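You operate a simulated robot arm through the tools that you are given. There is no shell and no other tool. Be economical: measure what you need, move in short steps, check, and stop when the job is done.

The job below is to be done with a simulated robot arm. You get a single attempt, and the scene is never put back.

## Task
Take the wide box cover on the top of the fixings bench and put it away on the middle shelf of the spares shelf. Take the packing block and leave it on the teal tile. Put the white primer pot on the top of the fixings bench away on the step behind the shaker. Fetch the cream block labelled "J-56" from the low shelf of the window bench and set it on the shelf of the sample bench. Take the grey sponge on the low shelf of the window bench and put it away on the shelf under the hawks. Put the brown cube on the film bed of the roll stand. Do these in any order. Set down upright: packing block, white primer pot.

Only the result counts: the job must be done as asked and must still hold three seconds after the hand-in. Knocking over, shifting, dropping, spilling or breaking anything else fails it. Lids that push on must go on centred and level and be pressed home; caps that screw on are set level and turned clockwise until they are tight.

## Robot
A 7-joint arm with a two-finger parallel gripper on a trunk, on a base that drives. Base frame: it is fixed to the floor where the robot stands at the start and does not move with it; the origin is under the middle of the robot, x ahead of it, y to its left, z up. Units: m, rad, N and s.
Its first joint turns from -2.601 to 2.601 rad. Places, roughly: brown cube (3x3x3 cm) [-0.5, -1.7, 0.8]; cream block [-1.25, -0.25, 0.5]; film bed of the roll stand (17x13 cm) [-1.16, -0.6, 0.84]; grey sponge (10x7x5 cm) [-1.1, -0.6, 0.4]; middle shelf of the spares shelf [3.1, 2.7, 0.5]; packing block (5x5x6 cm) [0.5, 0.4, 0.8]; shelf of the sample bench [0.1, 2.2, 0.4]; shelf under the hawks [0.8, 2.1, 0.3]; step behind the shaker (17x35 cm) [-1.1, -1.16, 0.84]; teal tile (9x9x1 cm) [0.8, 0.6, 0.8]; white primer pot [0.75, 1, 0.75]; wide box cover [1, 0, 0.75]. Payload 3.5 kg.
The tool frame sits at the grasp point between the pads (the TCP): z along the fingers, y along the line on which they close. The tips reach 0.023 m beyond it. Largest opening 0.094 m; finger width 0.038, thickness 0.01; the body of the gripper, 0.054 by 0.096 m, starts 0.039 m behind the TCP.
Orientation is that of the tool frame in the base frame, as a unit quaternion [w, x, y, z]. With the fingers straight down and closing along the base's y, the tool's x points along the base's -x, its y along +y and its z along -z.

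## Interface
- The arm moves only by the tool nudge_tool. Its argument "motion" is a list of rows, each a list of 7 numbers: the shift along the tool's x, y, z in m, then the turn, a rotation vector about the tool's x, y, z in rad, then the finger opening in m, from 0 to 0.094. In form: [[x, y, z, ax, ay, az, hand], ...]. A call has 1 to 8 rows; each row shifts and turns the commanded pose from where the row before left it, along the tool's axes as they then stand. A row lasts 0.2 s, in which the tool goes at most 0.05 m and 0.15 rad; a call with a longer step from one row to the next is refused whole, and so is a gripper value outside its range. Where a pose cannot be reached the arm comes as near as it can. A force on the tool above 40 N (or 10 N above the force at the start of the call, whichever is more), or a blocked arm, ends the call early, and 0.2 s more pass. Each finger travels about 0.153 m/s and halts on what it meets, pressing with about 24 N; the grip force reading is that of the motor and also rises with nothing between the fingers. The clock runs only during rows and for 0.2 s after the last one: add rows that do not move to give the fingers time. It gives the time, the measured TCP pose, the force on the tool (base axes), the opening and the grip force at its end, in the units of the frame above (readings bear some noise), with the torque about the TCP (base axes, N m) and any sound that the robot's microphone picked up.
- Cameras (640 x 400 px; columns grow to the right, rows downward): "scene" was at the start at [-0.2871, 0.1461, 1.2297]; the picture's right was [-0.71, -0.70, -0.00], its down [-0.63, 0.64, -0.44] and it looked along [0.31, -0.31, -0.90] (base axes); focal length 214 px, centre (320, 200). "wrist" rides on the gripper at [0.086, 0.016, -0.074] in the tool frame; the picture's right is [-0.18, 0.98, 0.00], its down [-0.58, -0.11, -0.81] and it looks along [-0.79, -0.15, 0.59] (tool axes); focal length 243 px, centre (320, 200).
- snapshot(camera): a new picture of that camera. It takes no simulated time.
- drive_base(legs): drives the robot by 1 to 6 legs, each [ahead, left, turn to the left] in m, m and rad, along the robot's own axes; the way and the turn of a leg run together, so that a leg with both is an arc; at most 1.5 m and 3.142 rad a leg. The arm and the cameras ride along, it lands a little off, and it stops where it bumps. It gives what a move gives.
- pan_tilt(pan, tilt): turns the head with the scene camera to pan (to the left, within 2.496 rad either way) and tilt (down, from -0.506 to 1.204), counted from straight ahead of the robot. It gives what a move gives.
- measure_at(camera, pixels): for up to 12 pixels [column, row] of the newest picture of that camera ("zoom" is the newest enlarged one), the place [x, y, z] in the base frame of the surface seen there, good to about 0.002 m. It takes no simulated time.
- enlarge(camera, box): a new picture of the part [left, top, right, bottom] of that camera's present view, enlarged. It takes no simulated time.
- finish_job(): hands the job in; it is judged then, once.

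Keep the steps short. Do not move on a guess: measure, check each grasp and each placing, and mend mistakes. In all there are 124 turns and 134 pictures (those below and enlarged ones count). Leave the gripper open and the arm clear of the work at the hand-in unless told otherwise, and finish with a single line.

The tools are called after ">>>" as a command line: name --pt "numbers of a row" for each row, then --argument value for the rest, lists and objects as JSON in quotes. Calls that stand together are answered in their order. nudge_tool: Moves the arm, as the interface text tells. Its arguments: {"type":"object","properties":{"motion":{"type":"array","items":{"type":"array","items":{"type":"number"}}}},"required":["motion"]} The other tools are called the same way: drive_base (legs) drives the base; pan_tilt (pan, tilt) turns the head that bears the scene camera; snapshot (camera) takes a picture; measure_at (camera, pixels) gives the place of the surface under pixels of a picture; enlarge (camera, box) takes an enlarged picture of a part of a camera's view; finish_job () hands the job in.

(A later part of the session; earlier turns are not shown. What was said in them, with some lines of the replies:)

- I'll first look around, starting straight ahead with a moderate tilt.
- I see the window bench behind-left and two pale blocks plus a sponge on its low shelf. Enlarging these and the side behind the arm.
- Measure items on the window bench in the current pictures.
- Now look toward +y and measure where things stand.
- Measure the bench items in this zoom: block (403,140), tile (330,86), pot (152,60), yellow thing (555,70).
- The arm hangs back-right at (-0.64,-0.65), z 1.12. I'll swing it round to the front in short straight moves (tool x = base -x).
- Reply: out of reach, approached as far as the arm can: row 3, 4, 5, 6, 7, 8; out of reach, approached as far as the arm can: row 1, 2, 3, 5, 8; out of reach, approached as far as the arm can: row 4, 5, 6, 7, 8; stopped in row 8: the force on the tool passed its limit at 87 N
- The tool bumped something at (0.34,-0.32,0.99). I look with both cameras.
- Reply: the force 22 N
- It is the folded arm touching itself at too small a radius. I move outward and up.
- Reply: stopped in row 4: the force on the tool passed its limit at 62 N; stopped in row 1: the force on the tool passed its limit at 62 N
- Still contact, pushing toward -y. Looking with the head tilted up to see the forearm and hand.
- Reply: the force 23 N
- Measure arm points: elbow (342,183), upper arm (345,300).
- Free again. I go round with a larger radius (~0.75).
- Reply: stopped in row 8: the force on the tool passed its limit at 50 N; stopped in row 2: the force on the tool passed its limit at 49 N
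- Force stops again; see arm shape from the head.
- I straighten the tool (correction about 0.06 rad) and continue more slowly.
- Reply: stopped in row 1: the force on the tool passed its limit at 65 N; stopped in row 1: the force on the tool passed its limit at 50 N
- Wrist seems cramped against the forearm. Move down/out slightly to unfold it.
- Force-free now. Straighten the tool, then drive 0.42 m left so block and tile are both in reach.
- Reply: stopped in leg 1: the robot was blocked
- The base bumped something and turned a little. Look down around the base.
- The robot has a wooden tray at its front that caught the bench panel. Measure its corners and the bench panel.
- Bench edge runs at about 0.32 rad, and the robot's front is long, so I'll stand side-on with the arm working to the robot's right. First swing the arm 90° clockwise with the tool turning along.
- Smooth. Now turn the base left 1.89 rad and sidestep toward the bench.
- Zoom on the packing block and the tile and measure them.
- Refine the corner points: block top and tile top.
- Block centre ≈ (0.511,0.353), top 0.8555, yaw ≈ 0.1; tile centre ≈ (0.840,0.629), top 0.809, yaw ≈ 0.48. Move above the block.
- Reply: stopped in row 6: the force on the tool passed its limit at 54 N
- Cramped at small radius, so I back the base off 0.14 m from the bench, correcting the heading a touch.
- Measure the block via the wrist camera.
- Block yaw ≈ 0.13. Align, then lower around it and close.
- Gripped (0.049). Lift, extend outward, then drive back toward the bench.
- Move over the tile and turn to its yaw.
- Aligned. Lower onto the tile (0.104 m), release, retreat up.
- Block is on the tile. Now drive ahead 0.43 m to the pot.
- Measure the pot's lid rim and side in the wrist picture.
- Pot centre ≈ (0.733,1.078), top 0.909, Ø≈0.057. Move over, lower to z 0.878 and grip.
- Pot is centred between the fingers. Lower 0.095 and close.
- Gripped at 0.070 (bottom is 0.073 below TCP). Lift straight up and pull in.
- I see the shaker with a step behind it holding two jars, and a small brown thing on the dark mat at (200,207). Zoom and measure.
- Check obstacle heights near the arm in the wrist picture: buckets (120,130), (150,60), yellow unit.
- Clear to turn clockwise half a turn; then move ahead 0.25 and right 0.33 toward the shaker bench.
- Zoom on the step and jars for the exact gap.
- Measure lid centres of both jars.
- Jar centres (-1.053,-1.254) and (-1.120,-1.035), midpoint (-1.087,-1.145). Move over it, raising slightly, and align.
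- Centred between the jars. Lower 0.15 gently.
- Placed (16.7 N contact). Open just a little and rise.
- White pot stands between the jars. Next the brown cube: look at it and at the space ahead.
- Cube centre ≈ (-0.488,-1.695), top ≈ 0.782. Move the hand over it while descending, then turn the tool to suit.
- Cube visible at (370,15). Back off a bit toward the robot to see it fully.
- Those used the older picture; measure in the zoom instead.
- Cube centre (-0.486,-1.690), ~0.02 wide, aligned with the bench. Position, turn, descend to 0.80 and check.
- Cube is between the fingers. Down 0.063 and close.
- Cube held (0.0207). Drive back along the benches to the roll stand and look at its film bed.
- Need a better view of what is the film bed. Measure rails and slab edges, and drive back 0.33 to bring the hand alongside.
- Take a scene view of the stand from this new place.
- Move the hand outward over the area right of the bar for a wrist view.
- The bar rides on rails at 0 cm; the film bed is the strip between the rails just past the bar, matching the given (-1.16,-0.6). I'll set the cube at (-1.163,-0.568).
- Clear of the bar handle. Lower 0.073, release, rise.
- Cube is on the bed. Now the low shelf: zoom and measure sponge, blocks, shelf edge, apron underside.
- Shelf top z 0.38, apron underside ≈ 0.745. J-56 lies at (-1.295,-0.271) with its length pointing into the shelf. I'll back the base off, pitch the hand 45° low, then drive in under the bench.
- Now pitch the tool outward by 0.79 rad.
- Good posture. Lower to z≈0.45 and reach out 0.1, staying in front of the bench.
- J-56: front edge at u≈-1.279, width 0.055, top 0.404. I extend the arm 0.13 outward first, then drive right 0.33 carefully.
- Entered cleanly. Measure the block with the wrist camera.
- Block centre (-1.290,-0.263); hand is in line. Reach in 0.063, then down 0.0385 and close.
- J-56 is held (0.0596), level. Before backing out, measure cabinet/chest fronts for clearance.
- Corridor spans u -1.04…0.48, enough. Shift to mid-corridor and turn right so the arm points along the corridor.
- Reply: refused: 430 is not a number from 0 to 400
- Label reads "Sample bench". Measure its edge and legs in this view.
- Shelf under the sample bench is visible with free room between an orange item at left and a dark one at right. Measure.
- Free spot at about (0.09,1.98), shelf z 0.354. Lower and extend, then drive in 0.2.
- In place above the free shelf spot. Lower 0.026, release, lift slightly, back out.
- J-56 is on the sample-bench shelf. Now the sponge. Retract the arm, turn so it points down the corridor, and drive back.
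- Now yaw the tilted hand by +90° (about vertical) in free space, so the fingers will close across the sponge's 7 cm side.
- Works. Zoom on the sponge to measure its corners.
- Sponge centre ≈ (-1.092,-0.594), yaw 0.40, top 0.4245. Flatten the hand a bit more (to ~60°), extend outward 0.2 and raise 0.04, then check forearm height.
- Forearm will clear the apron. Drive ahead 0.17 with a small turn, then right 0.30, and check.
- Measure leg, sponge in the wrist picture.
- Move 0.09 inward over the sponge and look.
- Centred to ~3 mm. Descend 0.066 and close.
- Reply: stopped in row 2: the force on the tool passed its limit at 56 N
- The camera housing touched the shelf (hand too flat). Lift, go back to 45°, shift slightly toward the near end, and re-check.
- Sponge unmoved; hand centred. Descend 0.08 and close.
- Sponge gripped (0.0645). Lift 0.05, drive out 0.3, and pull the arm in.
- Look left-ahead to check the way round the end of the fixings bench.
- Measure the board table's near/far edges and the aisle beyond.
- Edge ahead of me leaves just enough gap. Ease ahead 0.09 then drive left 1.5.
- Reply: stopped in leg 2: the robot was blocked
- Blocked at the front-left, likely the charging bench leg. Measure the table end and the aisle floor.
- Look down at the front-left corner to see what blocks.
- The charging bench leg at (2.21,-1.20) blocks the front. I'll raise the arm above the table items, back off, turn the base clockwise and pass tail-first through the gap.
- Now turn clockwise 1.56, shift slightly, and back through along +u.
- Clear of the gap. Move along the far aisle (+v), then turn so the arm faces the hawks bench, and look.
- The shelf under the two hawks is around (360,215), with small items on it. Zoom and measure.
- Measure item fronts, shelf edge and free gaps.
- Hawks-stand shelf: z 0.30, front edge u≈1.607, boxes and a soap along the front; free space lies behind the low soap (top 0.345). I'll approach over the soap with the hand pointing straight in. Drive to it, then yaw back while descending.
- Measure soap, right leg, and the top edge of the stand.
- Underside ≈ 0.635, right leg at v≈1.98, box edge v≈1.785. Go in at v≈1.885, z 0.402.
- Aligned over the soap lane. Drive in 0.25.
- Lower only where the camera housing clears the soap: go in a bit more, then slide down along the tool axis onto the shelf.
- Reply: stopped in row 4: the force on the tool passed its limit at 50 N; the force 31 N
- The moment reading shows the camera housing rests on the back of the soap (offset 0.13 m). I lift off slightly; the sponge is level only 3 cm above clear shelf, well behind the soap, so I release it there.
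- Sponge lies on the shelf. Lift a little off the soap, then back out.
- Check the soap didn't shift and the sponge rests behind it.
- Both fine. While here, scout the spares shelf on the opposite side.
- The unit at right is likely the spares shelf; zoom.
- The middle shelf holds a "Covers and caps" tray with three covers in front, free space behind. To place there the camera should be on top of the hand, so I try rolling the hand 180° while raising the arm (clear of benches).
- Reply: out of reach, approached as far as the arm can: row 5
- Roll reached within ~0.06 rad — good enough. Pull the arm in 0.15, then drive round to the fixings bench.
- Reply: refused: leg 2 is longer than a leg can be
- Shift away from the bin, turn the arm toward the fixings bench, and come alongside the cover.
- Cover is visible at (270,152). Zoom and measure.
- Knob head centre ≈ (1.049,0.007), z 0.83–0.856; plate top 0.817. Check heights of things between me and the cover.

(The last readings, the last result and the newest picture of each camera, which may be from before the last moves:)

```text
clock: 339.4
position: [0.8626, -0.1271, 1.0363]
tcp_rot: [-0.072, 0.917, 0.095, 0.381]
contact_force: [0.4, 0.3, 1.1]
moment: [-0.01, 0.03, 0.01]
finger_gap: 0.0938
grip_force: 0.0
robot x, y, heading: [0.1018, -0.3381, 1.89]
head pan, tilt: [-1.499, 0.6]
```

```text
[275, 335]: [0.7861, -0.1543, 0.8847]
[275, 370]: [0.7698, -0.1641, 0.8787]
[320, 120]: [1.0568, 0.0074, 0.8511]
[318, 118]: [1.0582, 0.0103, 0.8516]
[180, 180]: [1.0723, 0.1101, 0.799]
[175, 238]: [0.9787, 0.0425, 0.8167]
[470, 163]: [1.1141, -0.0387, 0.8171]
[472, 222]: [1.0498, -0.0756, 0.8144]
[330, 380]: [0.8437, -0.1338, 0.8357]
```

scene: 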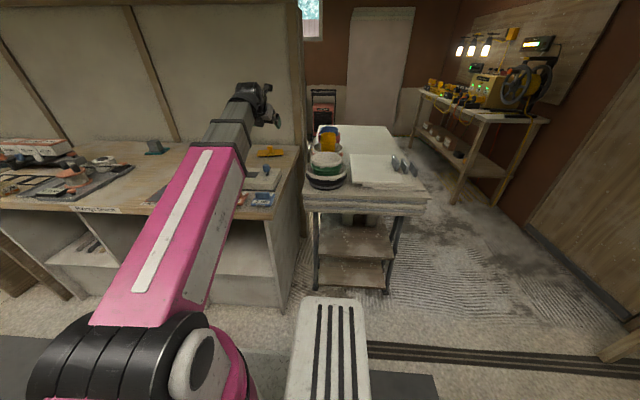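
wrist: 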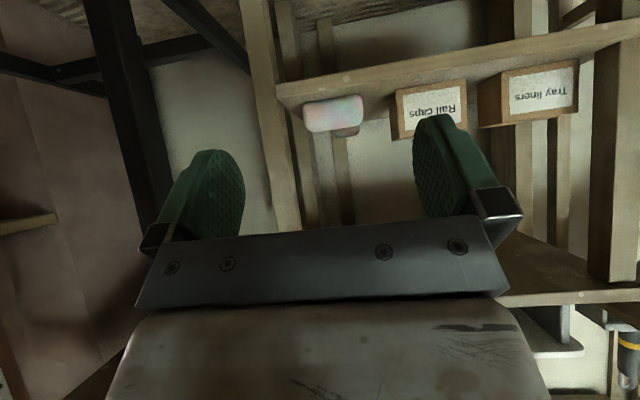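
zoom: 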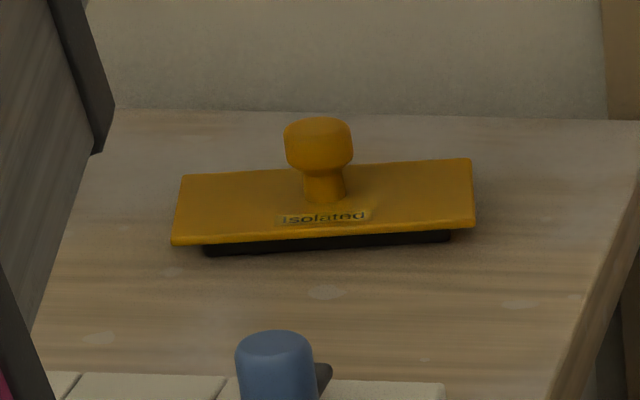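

α≈20° grasp clears everything. Move above the knob (z 0.95), then flatten the hand by 0.436 rad.

>>> nudge_tool --pt "0.0154 -0.0144 0.0357 0 0 0 0.094" --pt "0.0154 -0.0144 0.0357 0 0 0 0.094" --pt "0.0154 -0.0144 0.0357 0 0 0 0.094" --pt "0.0154 -0.0144 0.0357 0 0 0 0.094" --pt "0.0154 -0.0144 0.0357 0 0 0 0.094" --pt "0.0154 -0.0144 0.0357 0 0 0 0.094" --pt "0 0 0 0 0.145 0 0.094" --pt "0 0 0 0 0.145 0 0.094"

>>> nudge_tool --pt "0 0 0 0 0.145 0 0.094"

>>> snapshot --camera "scene"

```text
clock: 341.2
position: [1.0547, 0.0107, 0.9576]
tcp_rot: [-0.085, 0.851, 0.083, 0.511]
contact_force: [0.1, -0.1, -0.6]
moment: [0.01, 0.0, -0.02]
finger_gap: 0.0938
grip_force: 0.1
robot x, y, heading: [0.1025, -0.3381, 1.881]
head pan, tilt: [-1.499, 0.6]
```

```text
clock: 341.6
position: [1.0537, 0.0109, 0.9569]
tcp_rot: [-0.092, 0.812, 0.077, 0.571]
contact_force: [-0.4, -0.1, -0.3]
moment: [0.0, 0.02, 0.01]
finger_gap: 0.0938
grip_force: 0.0
robot x, y, heading: [0.1001, -0.337, 1.89]
head pan, tilt: [-1.499, 0.6]
```

```text
13 pictures are left
```

scene: 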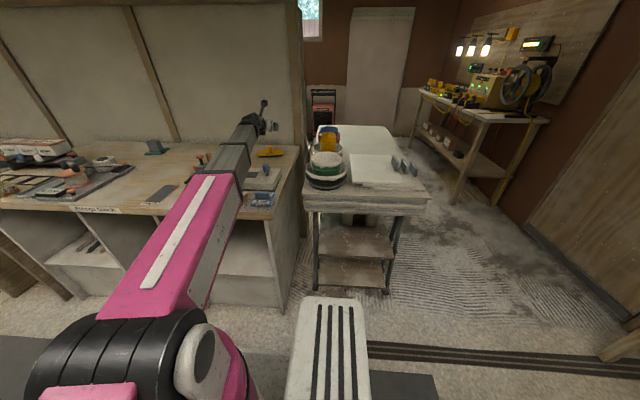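

Over the knob. Descend 0.112 straight down and close.

>>> nudge_tool --pt "-0.0353 0.0037 0.011 0 0 0 0.07" --pt "-0.0353 0.0037 0.011 0 0 0 0.07" --pt "-0.0353 0.0037 0.011 0 0 0 0.07" --pt "0 0 0 0 0 0 0.04" --pt "0 0 0 0 0 0 0.015" --pt "0 0 0 0 0 0 0.015"

>>> enlarge --camera "scene" --box '[230, 110, 310, 180]'

```text
clock: 343.0
position: [1.0526, 0.0034, 0.843]
tcp_rot: [-0.092, 0.813, 0.078, 0.57]
contact_force: [0.7, 0.8, 9.3]
moment: [-0.44, -0.18, 0.14]
finger_gap: 0.0313
grip_force: 24.0
robot x, y, heading: [0.1017, -0.339, 1.891]
head pan, tilt: [-1.499, 0.6]
```

```text
5.71 times, centred on (270, 145) of scene
```

zoom: 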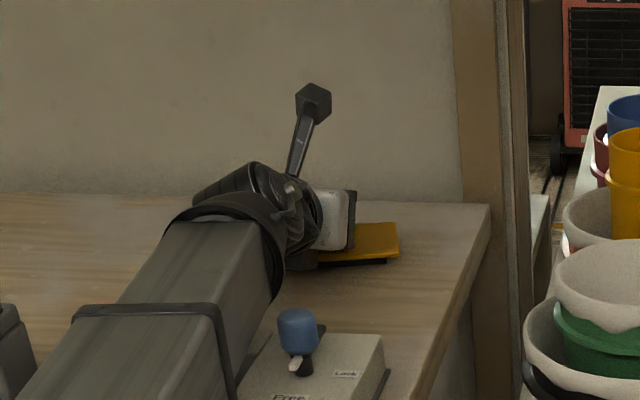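

Gripped the knob (0.0313). Lift 0.195 and check that the cover hangs level.

>>> nudge_tool --pt "0.0458 -0.003 -0.016 0 0 0 0.015" --pt "0.0458 -0.003 -0.016 0 0 0 0.015" --pt "0.0458 -0.003 -0.016 0 0 0 0.015" --pt "0.0458 -0.003 -0.016 0 0 0 0.015"

>>> enlarge --camera "scene" --box '[220, 70, 310, 180]'

>>> measure_at --camera "zoom" --pixels '[[350, 215], [390, 205], [340, 225], [400, 195], [420, 200], [360, 230]]'

```text
clock: 344.0
position: [1.051, 0.0039, 1.0406]
tcp_rot: [-0.091, 0.813, 0.077, 0.57]
contact_force: [0.7, -0.3, -1.2]
moment: [-0.01, -0.02, -0.02]
finger_gap: 0.0308
grip_force: 24.2
robot x, y, heading: [0.1021, -0.3361, 1.882]
head pan, tilt: [-1.499, 0.6]
```

```text
3.64 times, centred on (265, 125) of scene
```

zoom: 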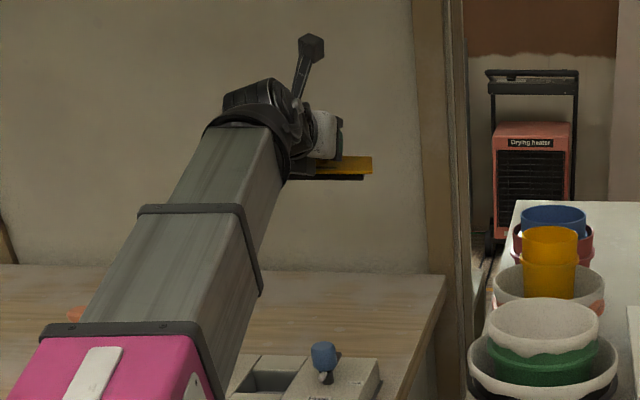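

```text
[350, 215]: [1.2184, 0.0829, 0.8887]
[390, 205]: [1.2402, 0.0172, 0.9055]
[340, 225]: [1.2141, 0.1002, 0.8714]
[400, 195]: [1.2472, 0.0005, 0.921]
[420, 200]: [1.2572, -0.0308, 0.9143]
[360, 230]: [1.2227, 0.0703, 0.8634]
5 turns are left
```

Only 5 turns remain, so I chain calls: retract the arm with the cover, drive to the gap start.

>>> nudge_tool --pt "-0.0146 0.001 -0.0415 0 0 0 0.015" --pt "-0.0146 0.001 -0.0415 0 0 0 0.015" --pt "-0.0146 0.001 -0.0415 0 0 0 0.015" --pt "-0.0146 0.001 -0.0415 0 0 0 0.015" --pt "-0.0146 0.001 -0.0415 0 0 0 0.015"

>>> drive_base --legs '[[-0.85, 0, 0], [0, 0, 1.58], [-0.24, 0.27, 0]]'

```text
clock: 345.2
position: [0.8382, -0.0499, 1.0391]
tcp_rot: [-0.091, 0.813, 0.077, 0.57]
contact_force: [0.0, 0.4, -0.7]
moment: [-0.04, 0.01, -0.01]
finger_gap: 0.0303
grip_force: 23.8
robot x, y, heading: [0.1028, -0.3358, 1.89]
head pan, tilt: [-1.499, 0.6]
```

```text
clock: 355.5
position: [0.377, -0.5859, 1.0397]
tcp_rot: [-0.474, 0.509, 0.638, 0.33]
contact_force: [0.8, 0.8, -0.6]
moment: [0.03, -0.03, 0.0]
finger_gap: 0.0303
grip_force: 23.8
robot x, y, heading: [0.6891, -1.3101, -2.793]
head pan, tilt: [-1.499, 0.6]
4 turns are left
```

Pass the gap tail-first, go up the aisle, turn to face the spares shelf and view it.

>>> drive_base --legs '[[-1.13, 0, -0.03], [-1.13, 0, 0], [0, -1.5, 0], [0, -1.5, 0], [0, -0.18, 0], [0, 0, -1.59]]'

>>> pan_tilt --pan -1.45 --tilt 0.5

>>> snapshot --camera "scene"

>>> enlarge --camera "scene" --box '[260, 150, 420, 250]'

>>> measure_at --camera "zoom" --pixels '[[160, 150], [240, 150], [320, 150], [400, 150], [160, 200], [240, 200], [320, 200], [400, 200], [160, 250], [240, 250], [320, 250], [400, 250]]'

>>> measure_at --camera "zoom" --pixels '[[160, 300], [240, 300], [320, 300], [400, 300], [480, 150], [480, 200], [480, 250], [280, 175], [360, 175], [280, 225], [360, 225], [280, 120]]'

```text
clock: 385.8
position: [2.7494, 2.7056, 1.0406]
tcp_rot: [-0.07, 0.815, 0.047, 0.573]
contact_force: [0.6, 1.0, -0.9]
moment: [0.01, -0.04, 0.03]
finger_gap: 0.0305
grip_force: 24.7
robot x, y, heading: [1.9944, 2.4736, 1.814]
head pan, tilt: [-1.499, 0.6]
```

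```text
clock: 386.5
position: [2.7483, 2.705, 1.0395]
tcp_rot: [-0.069, 0.815, 0.046, 0.573]
contact_force: [-1.0, 0.4, -0.6]
moment: [-0.01, 0.02, 0.03]
finger_gap: 0.0305
grip_force: 23.5
robot x, y, heading: [1.9946, 2.4741, 1.812]
head pan, tilt: [-1.45, 0.499]
```

```text
10 pictures are left
```

scene: 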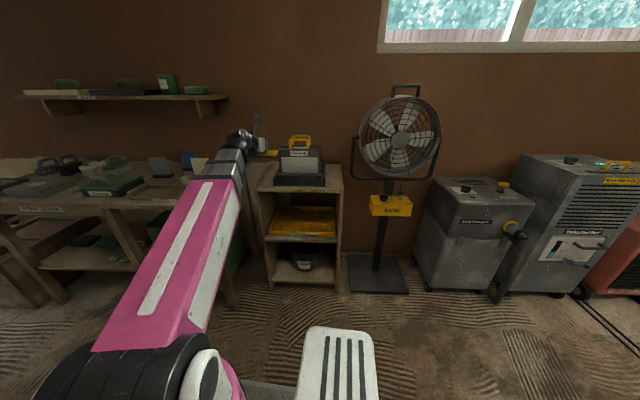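

```text
4.00 times, centred on (340, 200) of scene
```

zoom: 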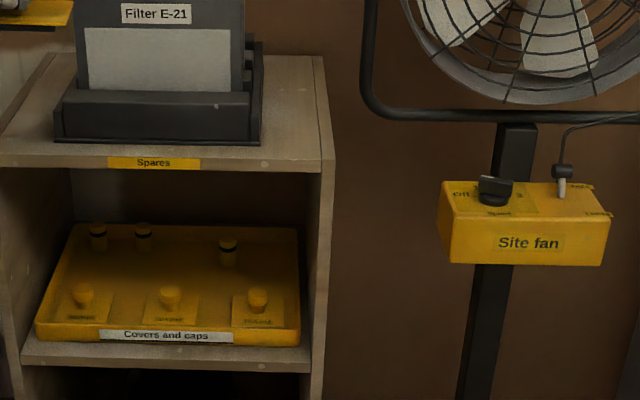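

```text
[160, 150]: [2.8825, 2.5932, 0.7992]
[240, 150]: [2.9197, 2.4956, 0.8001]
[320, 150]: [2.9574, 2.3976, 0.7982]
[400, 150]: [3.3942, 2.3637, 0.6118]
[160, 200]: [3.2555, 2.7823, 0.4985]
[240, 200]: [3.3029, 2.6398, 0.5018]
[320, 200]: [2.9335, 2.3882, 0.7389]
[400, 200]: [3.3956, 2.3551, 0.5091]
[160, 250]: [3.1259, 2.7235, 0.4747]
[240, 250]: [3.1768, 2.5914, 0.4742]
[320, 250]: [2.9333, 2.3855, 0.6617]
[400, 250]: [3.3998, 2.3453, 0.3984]
```

```text
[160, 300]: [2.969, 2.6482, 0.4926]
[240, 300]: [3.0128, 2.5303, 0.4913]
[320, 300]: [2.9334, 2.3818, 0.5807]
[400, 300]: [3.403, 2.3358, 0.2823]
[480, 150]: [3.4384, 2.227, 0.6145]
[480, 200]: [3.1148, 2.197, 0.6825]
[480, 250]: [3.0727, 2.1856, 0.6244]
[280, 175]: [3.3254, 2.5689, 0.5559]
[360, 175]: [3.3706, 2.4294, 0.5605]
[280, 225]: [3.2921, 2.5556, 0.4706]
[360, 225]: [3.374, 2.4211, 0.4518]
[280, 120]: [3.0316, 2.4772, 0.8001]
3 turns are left
```

Tray has free strip between the three front covers and the caps; target TCP ≈ (3.0615,2.7138). Back off, lower to z 0.585 with a small extension, then drive in above the tray and read the pose.

>>> drive_base --legs '[[-0.058, 0.2, 0]]'

>>> nudge_tool --pt "-0.0353 0.0025 0.024 0 0 0 0.015" --pt "-0.0353 0.0025 0.024 0 0 0 0.015" --pt "-0.0353 0.0025 0.024 0 0 0 0.015" --pt "-0.0353 0.0025 0.024 0 0 0 0.015" --pt "-0.0353 0.0025 0.024 0 0 0 0.015" --pt "-0.0353 0.0025 0.024 0 0 0 0.015" --pt "-0.0353 0.0025 0.024 0 0 0 0.015" --pt "-0.0353 0.0025 0.024 0 0 0 0.015"

>>> nudge_tool --pt "-0.0353 0.0025 0.024 0 0 0 0.015" --pt "-0.0353 0.0025 0.024 0 0 0 0.015" --pt "-0.0353 0.0025 0.024 0 0 0 0.015"

>>> enlarge --camera "scene" --box '[200, 130, 360, 230]'

>>> drive_base --legs '[[0, -0.386, 0]]'

>>> enlarge --camera "scene" --box '[200, 150, 360, 250]'

>>> snapshot --camera "wrist"

```text
clock: 388.1
position: [2.5707, 2.6003, 1.0389]
tcp_rot: [-0.069, 0.815, 0.045, 0.573]
contact_force: [-0.5, 0.9, -1.5]
moment: [0.03, -0.02, -0.02]
finger_gap: 0.0304
grip_force: 23.7
robot x, y, heading: [1.8143, 2.3718, 1.807]
head pan, tilt: [-1.45, 0.499]
```

```text
clock: 389.9
position: [2.6588, 2.6127, 0.7096]
tcp_rot: [-0.069, 0.815, 0.046, 0.574]
contact_force: [-0.4, 0.0, -0.5]
moment: [-0.04, -0.01, 0.0]
finger_gap: 0.0304
grip_force: 23.6
robot x, y, heading: [1.8161, 2.3666, 1.809]
head pan, tilt: [-1.45, 0.499]
```

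```text
clock: 390.7
position: [2.691, 2.618, 0.5853]
tcp_rot: [-0.07, 0.815, 0.047, 0.573]
contact_force: [0.4, -0.7, -1.0]
moment: [0.01, -0.02, 0.01]
finger_gap: 0.0304
grip_force: 24.7
robot x, y, heading: [1.8167, 2.3696, 1.812]
head pan, tilt: [-1.45, 0.499]
```

```text
4.00 times, centred on (280, 180) of scene
```

zoom: 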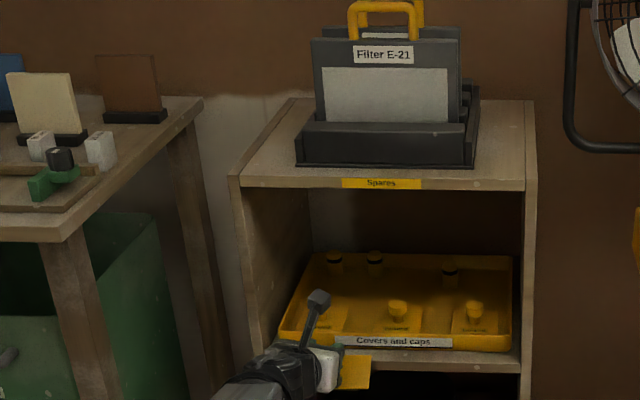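

```text
clock: 393.1
position: [3.0609, 2.7019, 0.5859]
tcp_rot: [-0.068, 0.815, 0.044, 0.574]
contact_force: [-1.1, -0.5, -0.6]
moment: [0.01, 0.0, 0.04]
finger_gap: 0.0305
grip_force: 24.4
robot x, y, heading: [2.1862, 2.4586, 1.807]
head pan, tilt: [-1.45, 0.499]
```

```text
4.00 times, centred on (280, 200) of scene
```

zoom: 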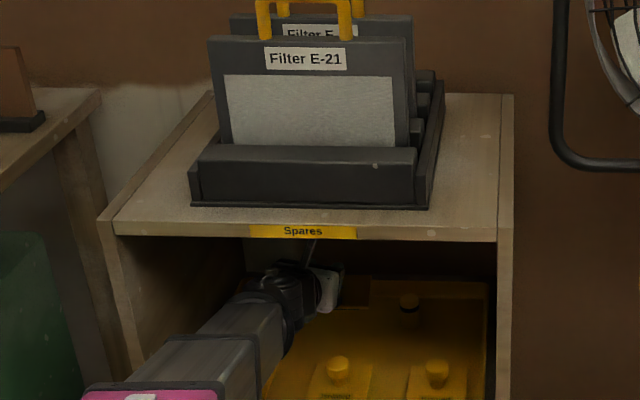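

```text
6 pictures are left
2 turns are left
```

wrist: 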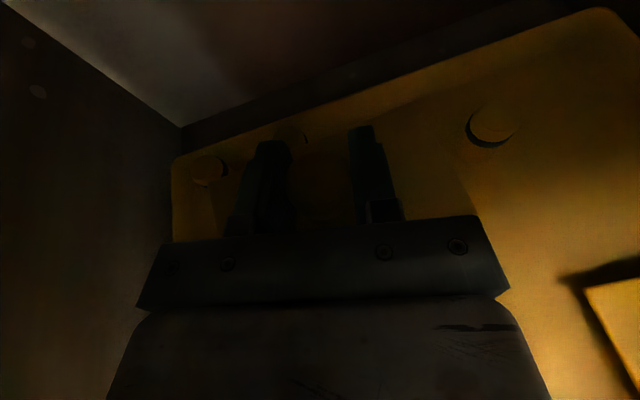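

In position above the tray strip, t about 1 cm low; shift 0.01 and lower until contact, then look.

>>> nudge_tool --pt "0 -0.0097 0 0 0 0 0.015" --pt "-0.0283 0.0018 0.01 0 0 0 0.015" --pt "-0.0236 0.0015 0.0083 0 0 0 0.015" --pt "-0.009 0.0006 0.0032 0 0 0 0.015" --pt "-0.0045 0.0003 0.0016 0 0 0 0.015"

>>> enlarge --camera "scene" --box '[240, 200, 352, 270]'

>>> snapshot --camera "wrist"

>>> measure_at --camera "zoom" --pixels '[[280, 180], [300, 200], [320, 200], [340, 200], [360, 200], [400, 200], [320, 240], [360, 240], [400, 240], [320, 160], [360, 160], [400, 160]]'

```text
clock: 394.3
position: [3.0606, 2.7113, 0.5195]
tcp_rot: [-0.067, 0.815, 0.045, 0.573]
contact_force: [0.4, 6.1, 19.1]
moment: [-0.95, 0.01, -0.02]
finger_gap: 0.0309
grip_force: 24.4
robot x, y, heading: [2.1824, 2.4554, 1.807]
head pan, tilt: [-1.45, 0.499]
```

```text
5.71 times, centred on (296, 235) of scene
```

zoom: 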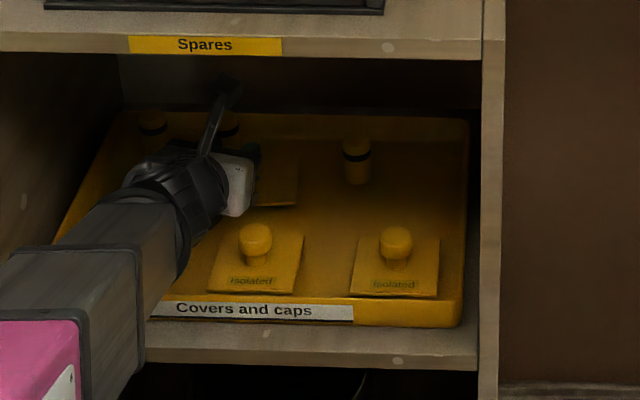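

```text
4 pictures are left
```

wrist: 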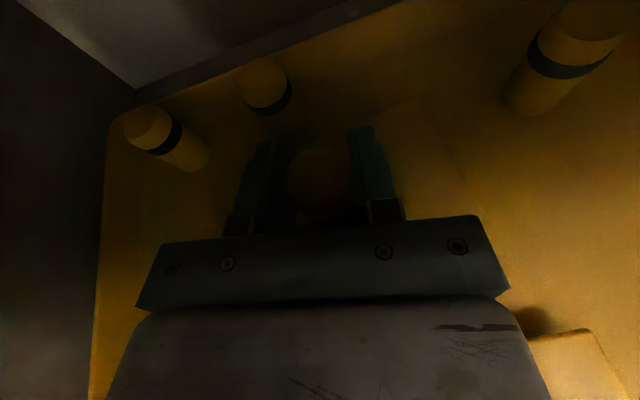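

```text
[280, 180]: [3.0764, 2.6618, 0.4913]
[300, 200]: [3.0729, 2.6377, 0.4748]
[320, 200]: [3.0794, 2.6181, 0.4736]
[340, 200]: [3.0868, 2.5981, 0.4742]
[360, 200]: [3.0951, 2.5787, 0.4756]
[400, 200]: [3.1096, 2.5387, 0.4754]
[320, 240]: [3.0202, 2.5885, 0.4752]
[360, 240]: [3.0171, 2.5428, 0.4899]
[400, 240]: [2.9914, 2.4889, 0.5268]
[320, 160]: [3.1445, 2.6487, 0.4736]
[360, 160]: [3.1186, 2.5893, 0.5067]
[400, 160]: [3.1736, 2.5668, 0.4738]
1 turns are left
```

The cover sits flat on the tray floor (plate top 0.491), clear of covers and caps. Release, rise, back out, and hand in.

>>> nudge_tool --pt "0 0 0 0 0 0 0.05" --pt "0 0 0 0 0 0 0.062" --pt "0 0 0 0 0 0 0.062" --pt "0.0283 -0.0018 -0.01 0 0 0 0.062" --pt "0.035 -0.002 -0.0123 0 0 0 0.062"

>>> drive_base --legs '[[0, 0.5, 0]]'

>>> nudge_tool --pt "0 0 0 0 0 0 0.094" --pt "0 0 0 0 0 0 0.094"

>>> finish_job

```text
clock: 395.5
position: [3.0609, 2.711, 0.5854]
tcp_rot: [-0.068, 0.815, 0.043, 0.573]
contact_force: [1.4, -0.3, 0.1]
moment: [0.01, 0.01, -0.03]
finger_gap: 0.062
grip_force: 0.0
robot x, y, heading: [2.1815, 2.4576, 1.806]
head pan, tilt: [-1.45, 0.499]
```

```text
clock: 398.4
position: [2.5918, 2.589, 0.5848]
tcp_rot: [-0.064, 0.815, 0.038, 0.574]
contact_force: [0.5, -0.4, 0.8]
moment: [-0.01, 0.01, 0.0]
finger_gap: 0.062
grip_force: 0.1
robot x, y, heading: [1.7069, 2.3484, 1.788]
head pan, tilt: [-1.45, 0.499]
```

```text
clock: 399.0
position: [2.5918, 2.5889, 0.5865]
tcp_rot: [-0.065, 0.815, 0.039, 0.574]
contact_force: [-0.4, 0.4, -0.3]
moment: [-0.02, 0.0, 0.0]
finger_gap: 0.0939
grip_force: 0.0
robot x, y, heading: [1.7139, 2.3473, 1.79]
head pan, tilt: [-1.45, 0.499]
```

```text
The job is handed in.
```

All six items were placed and the job is handed in, gripper open and arm clear; the cover was not re-checked after release, the sponge fell its last 3 cm onto its shelf, and the cube's spot rests on my reading of which strip is the film bed.
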